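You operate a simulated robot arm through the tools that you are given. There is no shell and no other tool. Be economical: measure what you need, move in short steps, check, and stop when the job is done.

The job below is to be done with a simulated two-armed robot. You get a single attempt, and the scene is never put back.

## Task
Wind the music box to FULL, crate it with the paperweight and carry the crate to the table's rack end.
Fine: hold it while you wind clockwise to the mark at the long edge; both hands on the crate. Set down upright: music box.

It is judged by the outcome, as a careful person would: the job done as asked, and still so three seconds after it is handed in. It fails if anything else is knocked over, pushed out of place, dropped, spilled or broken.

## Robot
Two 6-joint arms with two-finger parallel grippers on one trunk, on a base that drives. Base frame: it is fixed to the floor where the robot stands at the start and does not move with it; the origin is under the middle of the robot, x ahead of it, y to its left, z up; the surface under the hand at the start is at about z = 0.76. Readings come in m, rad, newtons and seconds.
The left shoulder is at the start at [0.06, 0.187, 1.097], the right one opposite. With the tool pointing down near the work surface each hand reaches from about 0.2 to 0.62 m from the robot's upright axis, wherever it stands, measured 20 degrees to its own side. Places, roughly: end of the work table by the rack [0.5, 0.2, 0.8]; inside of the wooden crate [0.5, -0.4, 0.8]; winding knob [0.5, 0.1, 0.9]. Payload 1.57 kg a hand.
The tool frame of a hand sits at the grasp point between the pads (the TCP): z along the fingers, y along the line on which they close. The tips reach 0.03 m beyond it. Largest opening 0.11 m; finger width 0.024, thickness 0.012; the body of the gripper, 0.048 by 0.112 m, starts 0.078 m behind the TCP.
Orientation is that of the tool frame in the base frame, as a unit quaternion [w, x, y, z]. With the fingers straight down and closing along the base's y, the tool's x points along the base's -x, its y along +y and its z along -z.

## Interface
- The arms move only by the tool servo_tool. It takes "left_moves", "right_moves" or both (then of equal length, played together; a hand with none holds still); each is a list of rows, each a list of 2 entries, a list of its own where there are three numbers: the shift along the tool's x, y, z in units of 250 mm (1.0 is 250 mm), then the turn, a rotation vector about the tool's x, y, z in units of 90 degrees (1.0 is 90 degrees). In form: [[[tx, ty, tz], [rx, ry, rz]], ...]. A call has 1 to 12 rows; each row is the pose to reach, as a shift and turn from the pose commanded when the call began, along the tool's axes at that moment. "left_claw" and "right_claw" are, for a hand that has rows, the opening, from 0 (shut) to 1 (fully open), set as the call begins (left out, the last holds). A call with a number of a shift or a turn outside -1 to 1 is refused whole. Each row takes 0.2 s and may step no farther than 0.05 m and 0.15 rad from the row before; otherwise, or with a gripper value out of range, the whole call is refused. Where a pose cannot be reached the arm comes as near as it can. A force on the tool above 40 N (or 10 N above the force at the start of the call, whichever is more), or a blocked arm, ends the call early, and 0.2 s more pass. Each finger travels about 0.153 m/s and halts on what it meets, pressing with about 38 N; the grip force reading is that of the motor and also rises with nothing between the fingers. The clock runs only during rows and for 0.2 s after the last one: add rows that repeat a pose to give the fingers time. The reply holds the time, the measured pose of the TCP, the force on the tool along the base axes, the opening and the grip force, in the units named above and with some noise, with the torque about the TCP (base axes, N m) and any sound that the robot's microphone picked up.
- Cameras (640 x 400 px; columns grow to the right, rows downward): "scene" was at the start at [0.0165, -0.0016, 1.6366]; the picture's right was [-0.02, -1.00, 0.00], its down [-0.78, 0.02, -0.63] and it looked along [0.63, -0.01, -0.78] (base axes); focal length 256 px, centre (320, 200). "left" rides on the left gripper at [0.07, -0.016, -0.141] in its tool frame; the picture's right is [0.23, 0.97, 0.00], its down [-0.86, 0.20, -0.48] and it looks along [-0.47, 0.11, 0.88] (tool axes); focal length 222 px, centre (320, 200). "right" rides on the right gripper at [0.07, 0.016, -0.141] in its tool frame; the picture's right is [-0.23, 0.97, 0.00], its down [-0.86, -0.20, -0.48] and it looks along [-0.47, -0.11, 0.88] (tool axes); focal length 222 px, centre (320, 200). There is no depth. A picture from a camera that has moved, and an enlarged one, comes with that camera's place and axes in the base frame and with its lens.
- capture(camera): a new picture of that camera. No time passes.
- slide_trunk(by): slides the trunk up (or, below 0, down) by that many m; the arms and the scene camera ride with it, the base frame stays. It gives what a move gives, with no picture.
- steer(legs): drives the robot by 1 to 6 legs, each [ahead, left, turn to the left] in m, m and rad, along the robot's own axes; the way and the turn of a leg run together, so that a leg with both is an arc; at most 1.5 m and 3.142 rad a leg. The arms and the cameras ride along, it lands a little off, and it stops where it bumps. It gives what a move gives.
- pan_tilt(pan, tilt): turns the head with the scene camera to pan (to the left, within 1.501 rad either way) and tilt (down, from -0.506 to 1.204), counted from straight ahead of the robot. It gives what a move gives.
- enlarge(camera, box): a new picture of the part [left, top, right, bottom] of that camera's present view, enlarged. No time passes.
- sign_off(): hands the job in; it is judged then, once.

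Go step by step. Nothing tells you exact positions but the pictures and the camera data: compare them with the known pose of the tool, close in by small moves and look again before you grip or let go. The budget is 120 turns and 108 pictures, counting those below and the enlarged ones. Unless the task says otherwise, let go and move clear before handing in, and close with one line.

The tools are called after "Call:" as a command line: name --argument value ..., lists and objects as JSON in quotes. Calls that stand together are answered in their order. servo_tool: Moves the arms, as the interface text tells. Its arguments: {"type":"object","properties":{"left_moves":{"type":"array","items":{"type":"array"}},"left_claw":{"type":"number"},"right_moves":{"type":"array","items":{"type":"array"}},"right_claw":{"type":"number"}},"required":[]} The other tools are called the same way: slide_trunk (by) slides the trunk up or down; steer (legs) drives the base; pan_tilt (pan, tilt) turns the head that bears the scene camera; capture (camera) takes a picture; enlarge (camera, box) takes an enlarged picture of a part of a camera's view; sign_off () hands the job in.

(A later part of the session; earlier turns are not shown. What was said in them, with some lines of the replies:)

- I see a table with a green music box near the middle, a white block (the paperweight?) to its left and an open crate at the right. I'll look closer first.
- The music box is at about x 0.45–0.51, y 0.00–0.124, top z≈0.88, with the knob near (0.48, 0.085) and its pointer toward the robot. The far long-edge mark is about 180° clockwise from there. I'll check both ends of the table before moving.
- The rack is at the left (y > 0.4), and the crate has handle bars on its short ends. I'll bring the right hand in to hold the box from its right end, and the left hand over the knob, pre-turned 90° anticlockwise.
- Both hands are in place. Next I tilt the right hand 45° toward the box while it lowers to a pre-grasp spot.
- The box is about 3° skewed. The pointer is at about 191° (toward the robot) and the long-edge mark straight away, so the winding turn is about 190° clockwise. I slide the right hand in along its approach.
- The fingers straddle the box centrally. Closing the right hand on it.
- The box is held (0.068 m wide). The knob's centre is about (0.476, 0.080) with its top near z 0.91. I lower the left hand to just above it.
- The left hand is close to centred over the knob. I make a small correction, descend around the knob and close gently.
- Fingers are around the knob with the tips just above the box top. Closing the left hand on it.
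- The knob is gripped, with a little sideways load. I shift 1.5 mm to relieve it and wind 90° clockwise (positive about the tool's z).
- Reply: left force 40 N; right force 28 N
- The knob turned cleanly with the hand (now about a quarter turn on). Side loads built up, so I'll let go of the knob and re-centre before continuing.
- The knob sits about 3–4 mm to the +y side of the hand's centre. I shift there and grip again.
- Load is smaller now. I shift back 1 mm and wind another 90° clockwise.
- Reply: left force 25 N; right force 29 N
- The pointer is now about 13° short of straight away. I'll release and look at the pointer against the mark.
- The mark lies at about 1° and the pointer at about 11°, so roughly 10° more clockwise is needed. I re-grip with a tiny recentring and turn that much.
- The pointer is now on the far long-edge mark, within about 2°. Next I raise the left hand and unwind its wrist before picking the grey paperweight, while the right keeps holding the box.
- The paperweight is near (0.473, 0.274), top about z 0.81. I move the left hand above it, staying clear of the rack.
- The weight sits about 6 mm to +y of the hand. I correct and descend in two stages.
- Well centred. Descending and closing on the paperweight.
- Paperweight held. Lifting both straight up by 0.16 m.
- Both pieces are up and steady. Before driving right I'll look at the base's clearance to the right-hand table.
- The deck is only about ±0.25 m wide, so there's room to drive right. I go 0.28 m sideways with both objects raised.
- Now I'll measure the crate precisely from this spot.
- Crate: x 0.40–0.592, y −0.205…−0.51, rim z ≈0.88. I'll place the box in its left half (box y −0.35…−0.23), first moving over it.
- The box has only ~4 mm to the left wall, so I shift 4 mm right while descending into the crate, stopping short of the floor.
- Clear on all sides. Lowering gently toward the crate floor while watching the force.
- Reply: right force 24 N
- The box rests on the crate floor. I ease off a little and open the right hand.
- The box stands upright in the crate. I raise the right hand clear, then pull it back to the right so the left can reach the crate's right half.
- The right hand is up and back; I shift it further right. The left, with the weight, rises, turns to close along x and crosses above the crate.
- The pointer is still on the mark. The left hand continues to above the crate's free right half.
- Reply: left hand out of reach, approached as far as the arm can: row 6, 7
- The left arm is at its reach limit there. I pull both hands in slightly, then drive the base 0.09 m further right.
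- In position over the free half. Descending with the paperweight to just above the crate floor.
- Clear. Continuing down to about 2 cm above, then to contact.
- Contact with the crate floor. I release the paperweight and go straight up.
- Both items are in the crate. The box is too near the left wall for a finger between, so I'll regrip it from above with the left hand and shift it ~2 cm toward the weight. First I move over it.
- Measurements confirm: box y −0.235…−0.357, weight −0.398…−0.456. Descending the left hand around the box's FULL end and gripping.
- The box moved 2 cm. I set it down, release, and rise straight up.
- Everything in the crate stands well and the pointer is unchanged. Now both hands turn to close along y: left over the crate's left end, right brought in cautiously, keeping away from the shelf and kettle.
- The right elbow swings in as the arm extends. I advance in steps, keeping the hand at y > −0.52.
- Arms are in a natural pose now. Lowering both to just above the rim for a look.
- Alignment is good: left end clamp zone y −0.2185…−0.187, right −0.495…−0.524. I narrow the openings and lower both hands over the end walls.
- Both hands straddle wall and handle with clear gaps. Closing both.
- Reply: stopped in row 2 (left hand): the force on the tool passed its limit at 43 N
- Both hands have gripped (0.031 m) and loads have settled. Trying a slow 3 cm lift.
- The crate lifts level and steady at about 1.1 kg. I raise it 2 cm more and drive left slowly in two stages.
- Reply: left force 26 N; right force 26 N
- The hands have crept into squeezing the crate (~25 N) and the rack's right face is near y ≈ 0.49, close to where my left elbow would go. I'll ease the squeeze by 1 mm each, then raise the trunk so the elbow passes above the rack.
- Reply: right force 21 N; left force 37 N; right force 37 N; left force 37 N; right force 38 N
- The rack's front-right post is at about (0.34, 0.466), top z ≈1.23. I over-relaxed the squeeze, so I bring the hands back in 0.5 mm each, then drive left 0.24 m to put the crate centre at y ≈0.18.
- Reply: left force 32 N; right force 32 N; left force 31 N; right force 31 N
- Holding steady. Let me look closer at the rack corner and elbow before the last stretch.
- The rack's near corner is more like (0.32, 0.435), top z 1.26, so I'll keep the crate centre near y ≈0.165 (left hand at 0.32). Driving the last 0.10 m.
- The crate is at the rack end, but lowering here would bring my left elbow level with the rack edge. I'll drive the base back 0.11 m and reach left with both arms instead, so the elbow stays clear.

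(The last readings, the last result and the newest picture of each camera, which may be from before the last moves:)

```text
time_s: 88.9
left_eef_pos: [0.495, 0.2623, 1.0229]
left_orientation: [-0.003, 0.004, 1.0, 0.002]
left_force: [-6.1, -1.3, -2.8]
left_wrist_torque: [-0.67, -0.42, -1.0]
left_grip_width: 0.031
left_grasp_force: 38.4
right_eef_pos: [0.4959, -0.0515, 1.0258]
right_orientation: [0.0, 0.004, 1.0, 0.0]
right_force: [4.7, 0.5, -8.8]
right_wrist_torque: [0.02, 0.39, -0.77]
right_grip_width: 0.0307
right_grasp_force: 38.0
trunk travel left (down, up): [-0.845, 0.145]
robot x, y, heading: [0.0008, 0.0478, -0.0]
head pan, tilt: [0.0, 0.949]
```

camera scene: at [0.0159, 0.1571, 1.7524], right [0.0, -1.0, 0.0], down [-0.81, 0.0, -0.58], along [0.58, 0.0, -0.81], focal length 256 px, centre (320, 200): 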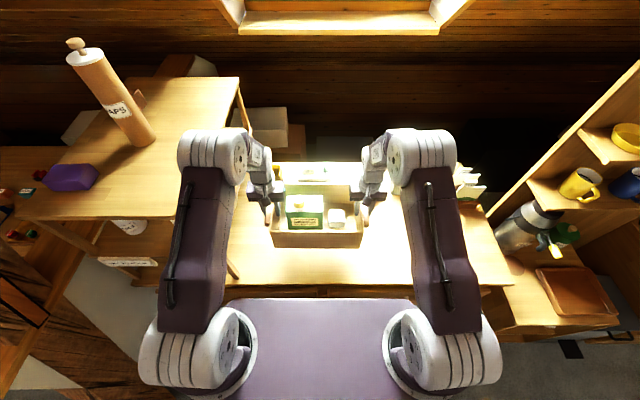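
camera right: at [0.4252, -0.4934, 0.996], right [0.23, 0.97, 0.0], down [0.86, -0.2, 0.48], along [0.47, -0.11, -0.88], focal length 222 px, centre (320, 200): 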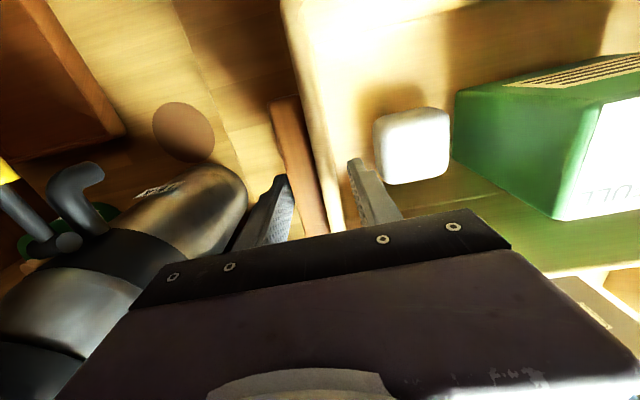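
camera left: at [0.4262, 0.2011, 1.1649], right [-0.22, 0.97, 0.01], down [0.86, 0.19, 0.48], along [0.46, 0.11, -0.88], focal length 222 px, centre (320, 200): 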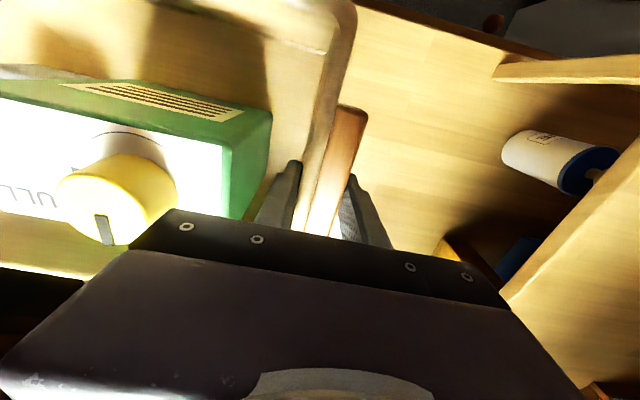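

Works smoothly. Another 5 cm left, then a check on the elbow.

Call:
servo_tool --left_moves '[[[0, 0.02, 0], [0, 0, 0]], [[0, 0.06, 0], [0, 0, 0]], [[0, 0.1, 0], [0, 0, 0]], [[0, 0.14, 0], [0, 0, 0]], [[0, 0.18, 0], [0, 0, 0]], [[0, 0.21, 0], [0, 0, 0]]]' --right_moves '[[[0, 0.02, 0], [0, 0, 0]], [[0, 0.06, 0], [0, 0, 0]], [[0, 0.1, 0], [0, 0, 0]], [[0, 0.14, 0], [0, 0, 0]], [[0, 0.18, 0], [0, 0, 0]], [[0, 0.21, 0], [0, 0, 0]]]'

Call:
capture --camera "scene"

Call:
capture --camera "left"

```text
time_s: 90.3
left_eef_pos: [0.4969, 0.3148, 1.0223]
left_orientation: [-0.003, 0.002, 1.0, 0.002]
left_force: [-5.9, 8.4, -5.8]
left_wrist_torque: [-0.43, 0.19, -0.99]
left_grip_width: 0.0308
left_grasp_force: 37.7
right_eef_pos: [0.4959, 0.0013, 1.0256]
right_orientation: [0.0, 0.004, 1.0, -0.001]
right_force: [5.7, -8.7, -5.8]
right_wrist_torque: [0.55, -0.19, -0.91]
right_grip_width: 0.0306
right_grasp_force: 38.2
trunk travel left (down, up): [-0.845, 0.145]
robot x, y, heading: [-0.0016, 0.0467, -0.006]
head pan, tilt: [0.0, 0.949]
```

```text
24 pictures are left
camera scene: at [0.0155, 0.0475, 1.7524], right [0.0, -1.0, 0.0], down [-0.81, 0.0, -0.58], along [0.58, 0.0, -0.81], focal length 256 px, centre (320, 200)
```

scene: 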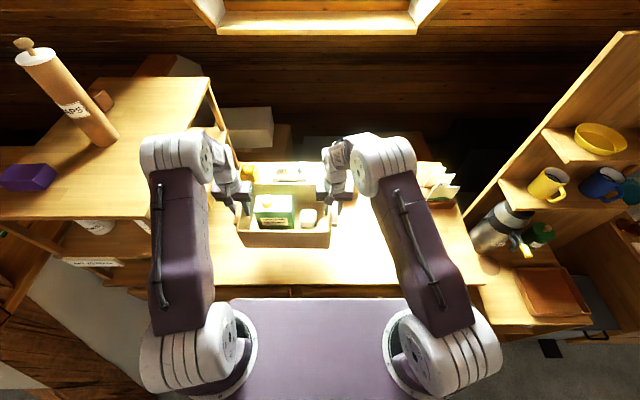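

```text
23 pictures are left
camera left: at [0.4267, 0.2983, 1.1645], right [-0.22, 0.98, 0.0], down [0.86, 0.19, 0.47], along [0.46, 0.11, -0.88], focal length 222 px, centre (320, 200)
```

left: 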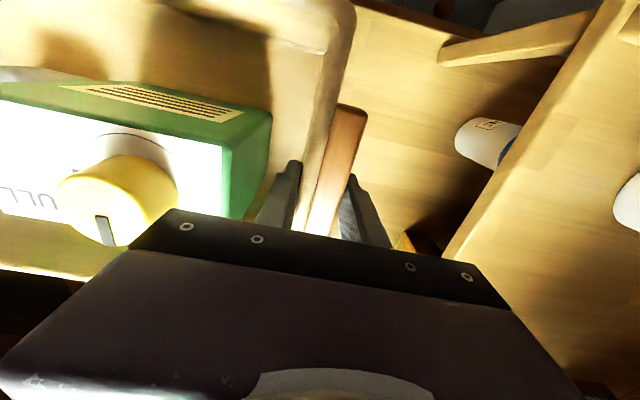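

The left elbow is at y ≤ 0.39, the rack edge at 0.43, and the gripper is well clear. Lowering the trunk by 0.12 m.

Call:
slide_trunk --by -0.06

Call:
slide_trunk --by -0.06

Call:
capture --camera "scene"

```text
time_s: 91.3
left_eef_pos: [0.4952, 0.3134, 0.9635]
left_orientation: [-0.002, 0.002, 1.0, 0.001]
left_force: [-5.9, 16.6, -5.8]
left_wrist_torque: [-0.16, 0.6, -1.1]
left_grip_width: 0.0306
left_grasp_force: 37.6
right_eef_pos: [0.4965, 0.0009, 0.965]
right_orientation: [0.0, 0.004, 1.0, 0.0]
right_force: [5.9, -17.0, -6.3]
right_wrist_torque: [0.45, -0.61, -0.93]
right_grip_width: 0.0309
right_grasp_force: 37.9
trunk travel left (down, up): [-0.785, 0.205]
robot x, y, heading: [0.0016, 0.0481, -0.001]
head pan, tilt: [0.0, 0.949]
```

```text
time_s: 92.3
left_eef_pos: [0.4955, 0.3145, 0.9033]
left_orientation: [-0.003, 0.002, 1.0, 0.002]
left_force: [-6.1, 22.6, -5.6]
left_wrist_torque: [-0.28, 0.49, -1.01]
left_grip_width: 0.0309
left_grasp_force: 37.6
right_eef_pos: [0.4964, -0.0002, 0.9053]
right_orientation: [0.0, 0.004, 1.0, -0.001]
right_force: [5.9, -22.6, -5.0]
right_wrist_torque: [0.41, -0.54, -0.87]
right_grip_width: 0.0309
right_grasp_force: 38.4
trunk travel left (down, up): [-0.725, 0.265]
robot x, y, heading: [-0.0003, 0.0486, -0.001]
head pan, tilt: [0.0, 0.949]
```

```text
22 pictures are left
camera scene: at [0.0152, 0.0467, 1.6324], right [0.0, -1.0, 0.0], down [-0.81, 0.0, -0.58], along [0.58, 0.0, -0.81], focal length 256 px, centre (320, 200)
```

scene: 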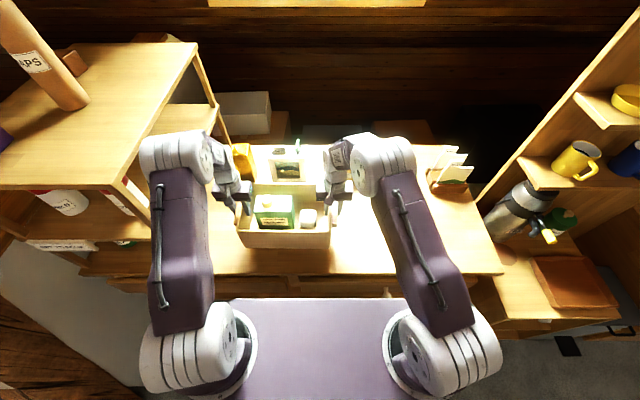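

No contact anywhere. Lowering with the arms to ~1 cm above the table, easing the squeeze slightly.

Call:
servo_tool --left_moves '[[[0, 0.0015, 0.03], [0, 0, 0]], [[0, 0.0015, 0.06], [0, 0, 0]], [[0, 0.0015, 0.09], [0, 0, 0]], [[0, 0.0015, 0.12], [0, 0, 0]], [[0, 0.0015, 0.152], [0, 0, 0]]]' --right_moves '[[[0, -0.0015, 0.03], [0, 0, 0]], [[0, -0.0015, 0.06], [0, 0, 0]], [[0, -0.0015, 0.09], [0, 0, 0]], [[0, -0.0015, 0.125], [0, 0, 0]], [[0, -0.0015, 0.16], [0, 0, 0]]]'

Call:
servo_tool --left_moves '[[[0, 0, 0.01], [0, 0, 0]], [[0, 0, 0.02], [0, 0, 0]], [[0, 0, 0.028], [0, 0, 0]]]' --right_moves '[[[0, 0, 0.01], [0, 0, 0]], [[0, 0, 0.02], [0, 0, 0]], [[0, 0, 0.028], [0, 0, 0]]]'

```text
time_s: 93.5
left_eef_pos: [0.4959, 0.3142, 0.8642]
left_orientation: [-0.003, 0.003, 1.0, 0.002]
left_force: [-4.3, 11.2, -11.6]
left_wrist_torque: [0.57, -0.74, -0.9]
left_grip_width: 0.0307
left_grasp_force: 37.6
right_eef_pos: [0.4961, 0.0022, 0.865]
right_orientation: [0.0, 0.004, 1.0, 0.0]
right_force: [4.7, -12.3, -0.4]
right_wrist_torque: [1.29, 0.72, -0.49]
right_grip_width: 0.0309
right_grasp_force: 37.4
trunk travel left (down, up): [-0.725, 0.265]
robot x, y, heading: [-0.0015, 0.0432, -0.007]
head pan, tilt: [0.0, 0.949]
```

```text
time_s: 94.3
left_eef_pos: [0.496, 0.3138, 0.8585]
left_orientation: [-0.003, 0.003, 1.0, 0.002]
left_force: [-4.1, 6.0, -7.5]
left_wrist_torque: [0.1, -0.1, -0.85]
left_grip_width: 0.0309
left_grasp_force: 38.2
right_eef_pos: [0.4957, 0.0002, 0.8583]
right_orientation: [0.0, 0.004, 1.0, -0.001]
right_force: [3.7, -7.0, -3.6]
right_wrist_torque: [0.7, 0.12, -0.47]
right_grip_width: 0.031
right_grasp_force: 38.4
trunk travel left (down, up): [-0.725, 0.265]
robot x, y, heading: [-0.002, 0.0457, -0.001]
head pan, tilt: [0.0, 0.949]
```

Call:
servo_tool --left_moves '[[[0, 0, 0.008], [0, 0, 0]], [[0, 0, 0.014], [0, 0, 0]]]' --right_moves '[[[0, 0, 0.008], [0, 0, 0]], [[0, 0, 0.014], [0, 0, 0]]]'

Call:
enlarge --camera "scene" --box '[200, 140, 370, 270]'

```text
time_s: 94.9
left_eef_pos: [0.4957, 0.3134, 0.8551]
left_orientation: [-0.002, 0.003, 1.0, 0.002]
left_force: [-3.0, 6.7, -6.0]
left_wrist_torque: [-0.24, -0.08, -0.78]
left_grip_width: 0.0307
left_grasp_force: 38.2
right_eef_pos: [0.4966, 0.002, 0.8554]
right_orientation: [0.001, 0.005, 1.0, 0.0]
right_force: [3.7, -6.3, 3.5]
right_wrist_torque: [0.49, 0.29, -0.28]
right_grip_width: 0.0311
right_grasp_force: 37.9
trunk travel left (down, up): [-0.725, 0.265]
robot x, y, heading: [-0.0015, 0.0453, -0.007]
head pan, tilt: [0.0, 0.949]
```

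```text
3.08 times, centred on (285, 205) of scene
camera zoom: at [0.0144, 0.0471, 1.6326], right [0.0, -1.0, 0.0], down [-0.81, 0.0, -0.58], along [0.58, 0.0, -0.81], focal length 787 px, centre (428, 185)
```

zoom: 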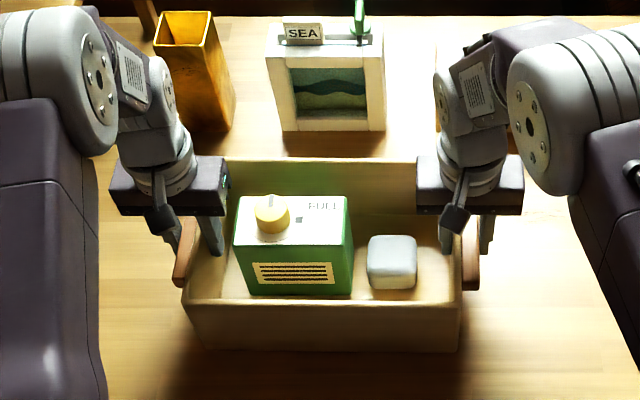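

Touching begins on the right. A couple of millimetres more until both sides carry load on the table.

Call:
servo_tool --left_moves '[[[0, 0, 0.004], [0, 0, 0]], [[0, 0, 0.01], [0, 0, 0]]]' --right_moves '[[[0, 0, 0.002], [0, 0, 0]], [[0, 0, 0.004], [0, 0, 0]]]'

```text
time_s: 95.5
left_eef_pos: [0.4943, 0.3141, 0.8534]
left_orientation: [-0.001, 0.002, 1.0, 0.002]
left_force: [-0.4, 10.0, 4.5]
left_wrist_torque: [-0.4, 1.26, -0.75]
left_grip_width: 0.0309
left_grasp_force: 38.3
right_eef_pos: [0.4962, 0.0028, 0.8556]
right_orientation: [0.003, 0.005, 1.0, 0.0]
right_force: [7.0, -5.6, 17.1]
right_wrist_torque: [0.14, 1.05, -0.38]
right_grip_width: 0.0309
right_grasp_force: 37.9
trunk travel left (down, up): [-0.725, 0.265]
robot x, y, heading: [0.0004, 0.0476, -0.001]
head pan, tilt: [0.0, 0.949]
```

The crate is resting on the table. Opening both hands to the narrow opening, then rising straight up.

Call:
servo_tool --left_moves '[[[0, 0, 0], [0, 0, 0]], [[0, 0, 0], [0, 0, 0]]]' --right_moves '[[[0, 0, 0], [0, 0, 0]], [[0, 0, 0], [0, 0, 0]]]' --left_claw 0.42 --right_claw 0.42

Call:
capture --camera "left"

Call:
capture --camera "right"

```text
time_s: 96.1
left_eef_pos: [0.4949, 0.3143, 0.8543]
left_orientation: [-0.002, 0.003, 1.0, 0.001]
left_force: [0.3, 1.2, 0.2]
left_wrist_torque: [0.01, 0.01, 0.01]
left_grip_width: 0.0462
left_grasp_force: 0.0
right_eef_pos: [0.4939, 0.0015, 0.8546]
right_orientation: [0.001, 0.004, 1.0, 0.0]
right_force: [0.0, -0.2, -0.2]
right_wrist_torque: [0.02, -0.03, 0.01]
right_grip_width: 0.0462
right_grasp_force: 0.0
trunk travel left (down, up): [-0.725, 0.265]
robot x, y, heading: [0.0005, 0.0468, -0.003]
head pan, tilt: [0.0, 0.949]
```

```text
20 pictures are left
camera left: at [0.4249, 0.2978, 0.9942], right [-0.22, 0.97, 0.0], down [0.86, 0.19, 0.48], along [0.46, 0.11, -0.88], focal length 222 px, centre (320, 200)
```

left: 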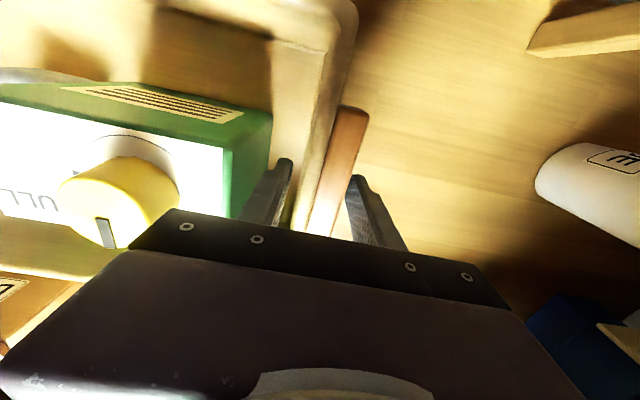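

```text
19 pictures are left
camera right: at [0.4246, 0.0187, 0.9944], right [0.24, 0.97, 0.0], down [0.85, -0.21, 0.48], along [0.47, -0.11, -0.88], focal length 222 px, centre (320, 200)
```

right: 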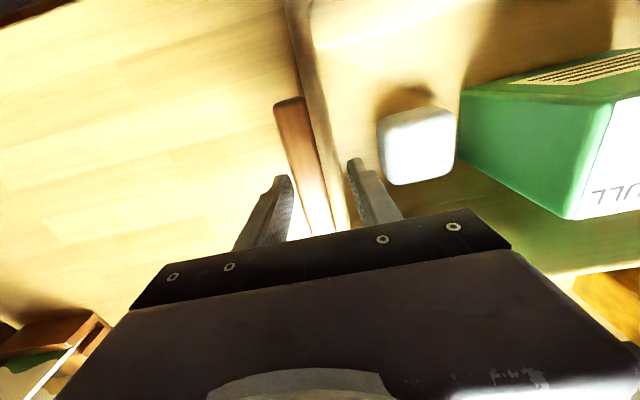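

Both hands free of the walls. Rising straight up.

Call:
servo_tool --left_moves '[[[0, 0, -0.06], [0, 0, 0]], [[0, 0, -0.14], [0, 0, 0]], [[0, 0, -0.24], [0, 0, 0]], [[0, 0, -0.36], [0, 0, 0]], [[0, 0, -0.48], [0, 0, 0]], [[0, 0, -0.6], [0, 0, 0]], [[0.1, -0.1, -0.72], [0, 0, 0]], [[0.2, -0.2, -0.8], [0, 0, 0]]]' --right_moves '[[[0, 0, -0.06], [0, 0, 0]], [[0, 0, -0.14], [0, 0, 0]], [[0, 0, -0.24], [0, 0, 0]], [[0, 0, -0.36], [0, 0, 0]], [[0, 0, -0.48], [0, 0, 0]], [[0, 0, -0.6], [0, 0, 0]], [[0.1, -0.1, -0.72], [0, 0, 0]], [[0.2, -0.2, -0.8], [0, 0, 0]]]'

Call:
capture --camera "scene"

Call:
enlarge --camera "scene" --box '[220, 170, 350, 270]'

Call:
capture --camera "left"

```text
time_s: 97.9
left_eef_pos: [0.4433, 0.2612, 1.0558]
left_orientation: [-0.001, 0.003, 1.0, 0.004]
left_force: [0.3, -0.4, 0.4]
left_wrist_torque: [0.01, -0.01, -0.01]
left_grip_width: 0.0461
left_grasp_force: 0.0
right_eef_pos: [0.4418, -0.0505, 1.0543]
right_orientation: [0.002, 0.005, 1.0, 0.0]
right_force: [0.3, 0.2, 0.1]
right_wrist_torque: [0.0, -0.06, -0.02]
right_grip_width: 0.0463
right_grasp_force: 0.0
trunk travel left (down, up): [-0.725, 0.265]
robot x, y, heading: [-0.004, 0.0445, 0.001]
head pan, tilt: [0.0, 0.949]
```

```text
18 pictures are left
camera scene: at [0.0097, 0.0441, 1.6324], right [0.0, -1.0, 0.0], down [-0.81, 0.0, -0.58], along [0.58, 0.0, -0.81], focal length 256 px, centre (320, 200)
```

scene: 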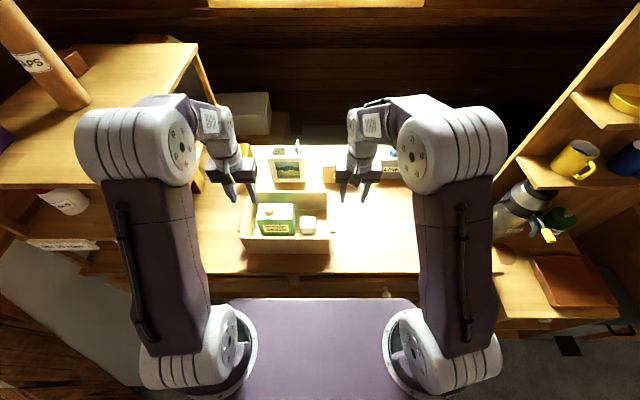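

```text
4.00 times, centred on (285, 220) of scene
camera zoom: at [0.0097, 0.0441, 1.6324], right [0.0, -1.0, 0.0], down [-0.81, 0.0, -0.58], along [0.58, 0.0, -0.81], focal length 1024 px, centre (460, 120)
```

zoom: 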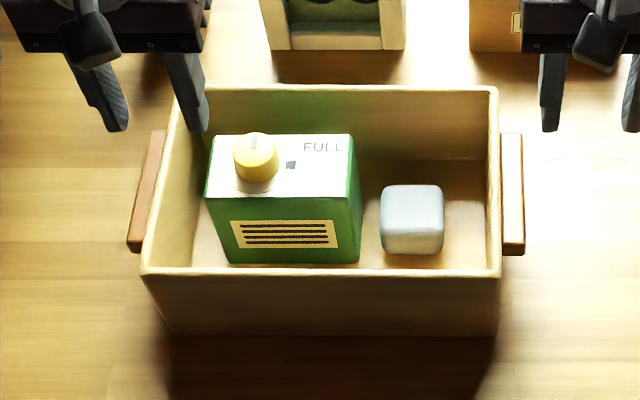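

```text
16 pictures are left
camera left: at [0.373, 0.2451, 1.1968], right [-0.22, 0.97, 0.01], down [0.86, 0.19, 0.48], along [0.47, 0.11, -0.88], focal length 222 px, centre (320, 200)
```

left: 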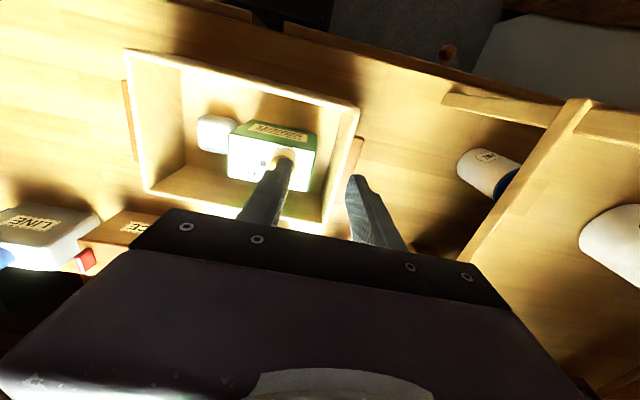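

The crate stands flat at the rack end with both items upright. I pull the left hand in a little away from the rack and verify the knob one last time.

Call:
servo_tool --left_moves '[[[0, -0.06, -0.08], [0, 0, 0]], [[0, -0.12, -0.16], [0, 0, 0]], [[0, -0.2, -0.24], [0, 0, 0]], [[0, -0.28, -0.32], [0, 0, 0]]]'

Call:
enlarge --camera "scene" --box '[255, 190, 320, 240]'

Call:
enlarge --camera "left" --box '[200, 80, 400, 240]'

Call:
capture --camera "scene"

```text
time_s: 98.9
left_eef_pos: [0.444, 0.192, 1.1356]
left_orientation: [-0.001, 0.003, 1.0, 0.001]
left_force: [-0.2, 0.4, 0.2]
left_wrist_torque: [-0.01, -0.04, -0.01]
left_grip_width: 0.0462
left_grasp_force: 0.0
right_eef_pos: [0.4444, -0.0495, 1.0533]
right_orientation: [0.001, 0.004, 1.0, -0.001]
right_force: [0.1, -1.1, 0.3]
right_wrist_torque: [-0.03, -0.02, 0.01]
right_grip_width: 0.0463
right_grasp_force: 0.0
trunk travel left (down, up): [-0.725, 0.265]
robot x, y, heading: [0.0008, 0.0484, -0.002]
head pan, tilt: [0.0, 0.949]
```

```text
8.00 times, centred on (288, 215) of scene
camera zoom: at [0.0126, 0.045, 1.6324], right [0.0, -1.0, 0.0], down [-0.81, 0.0, -0.58], along [0.58, 0.0, -0.81], focal length 2047 px, centre (580, 80)
```

zoom: 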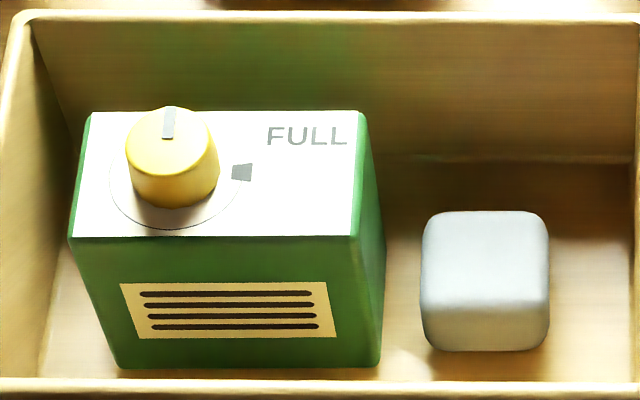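

```text
2.50 times, centred on (300, 160) of left
camera zoom: at [0.3748, 0.1761, 1.2751], right [-0.22, 0.97, 0.0], down [0.86, 0.19, 0.48], along [0.46, 0.11, -0.88], focal length 555 px, centre (370, 300)
```

zoom: 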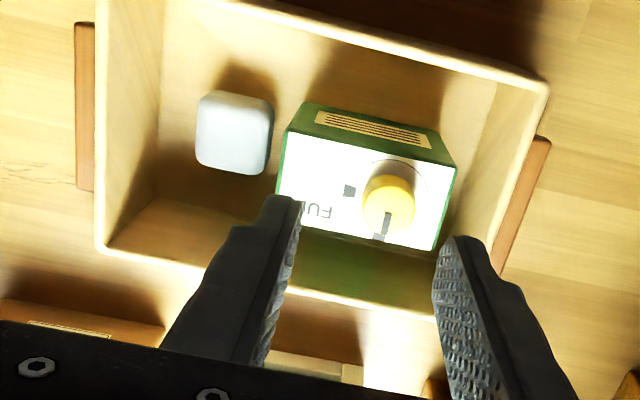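

```text
13 pictures are left
camera scene: at [0.0126, 0.045, 1.6324], right [0.0, -1.0, 0.0], down [-0.81, 0.0, -0.58], along [0.58, 0.0, -0.81], focal length 256 px, centre (320, 200)
```

scene: 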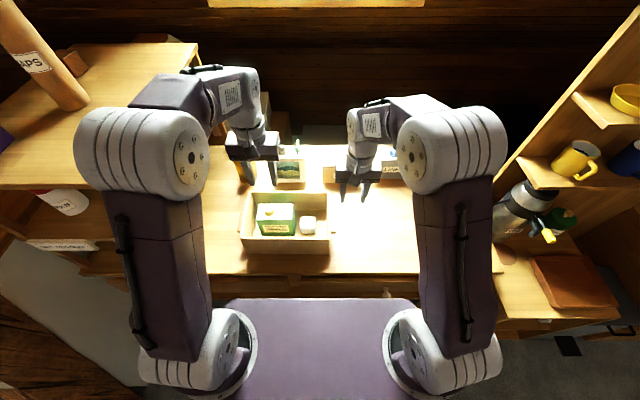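

The pointer is on the long-edge mark, the box stands upright beside the paperweight, and the crate rests at the rack end with both hands clear. Nothing else looks out of place, so I'm handing in.

Call:
sign_off

```text
The job is handed in.
```

The music box is wound clockwise to the long-edge FULL mark and stands upright in the crate beside the paperweight. I carried the crate with both hands to the table's rack end and set it down there; its centre is at about y = 0.16, about 12 cm from the rack.
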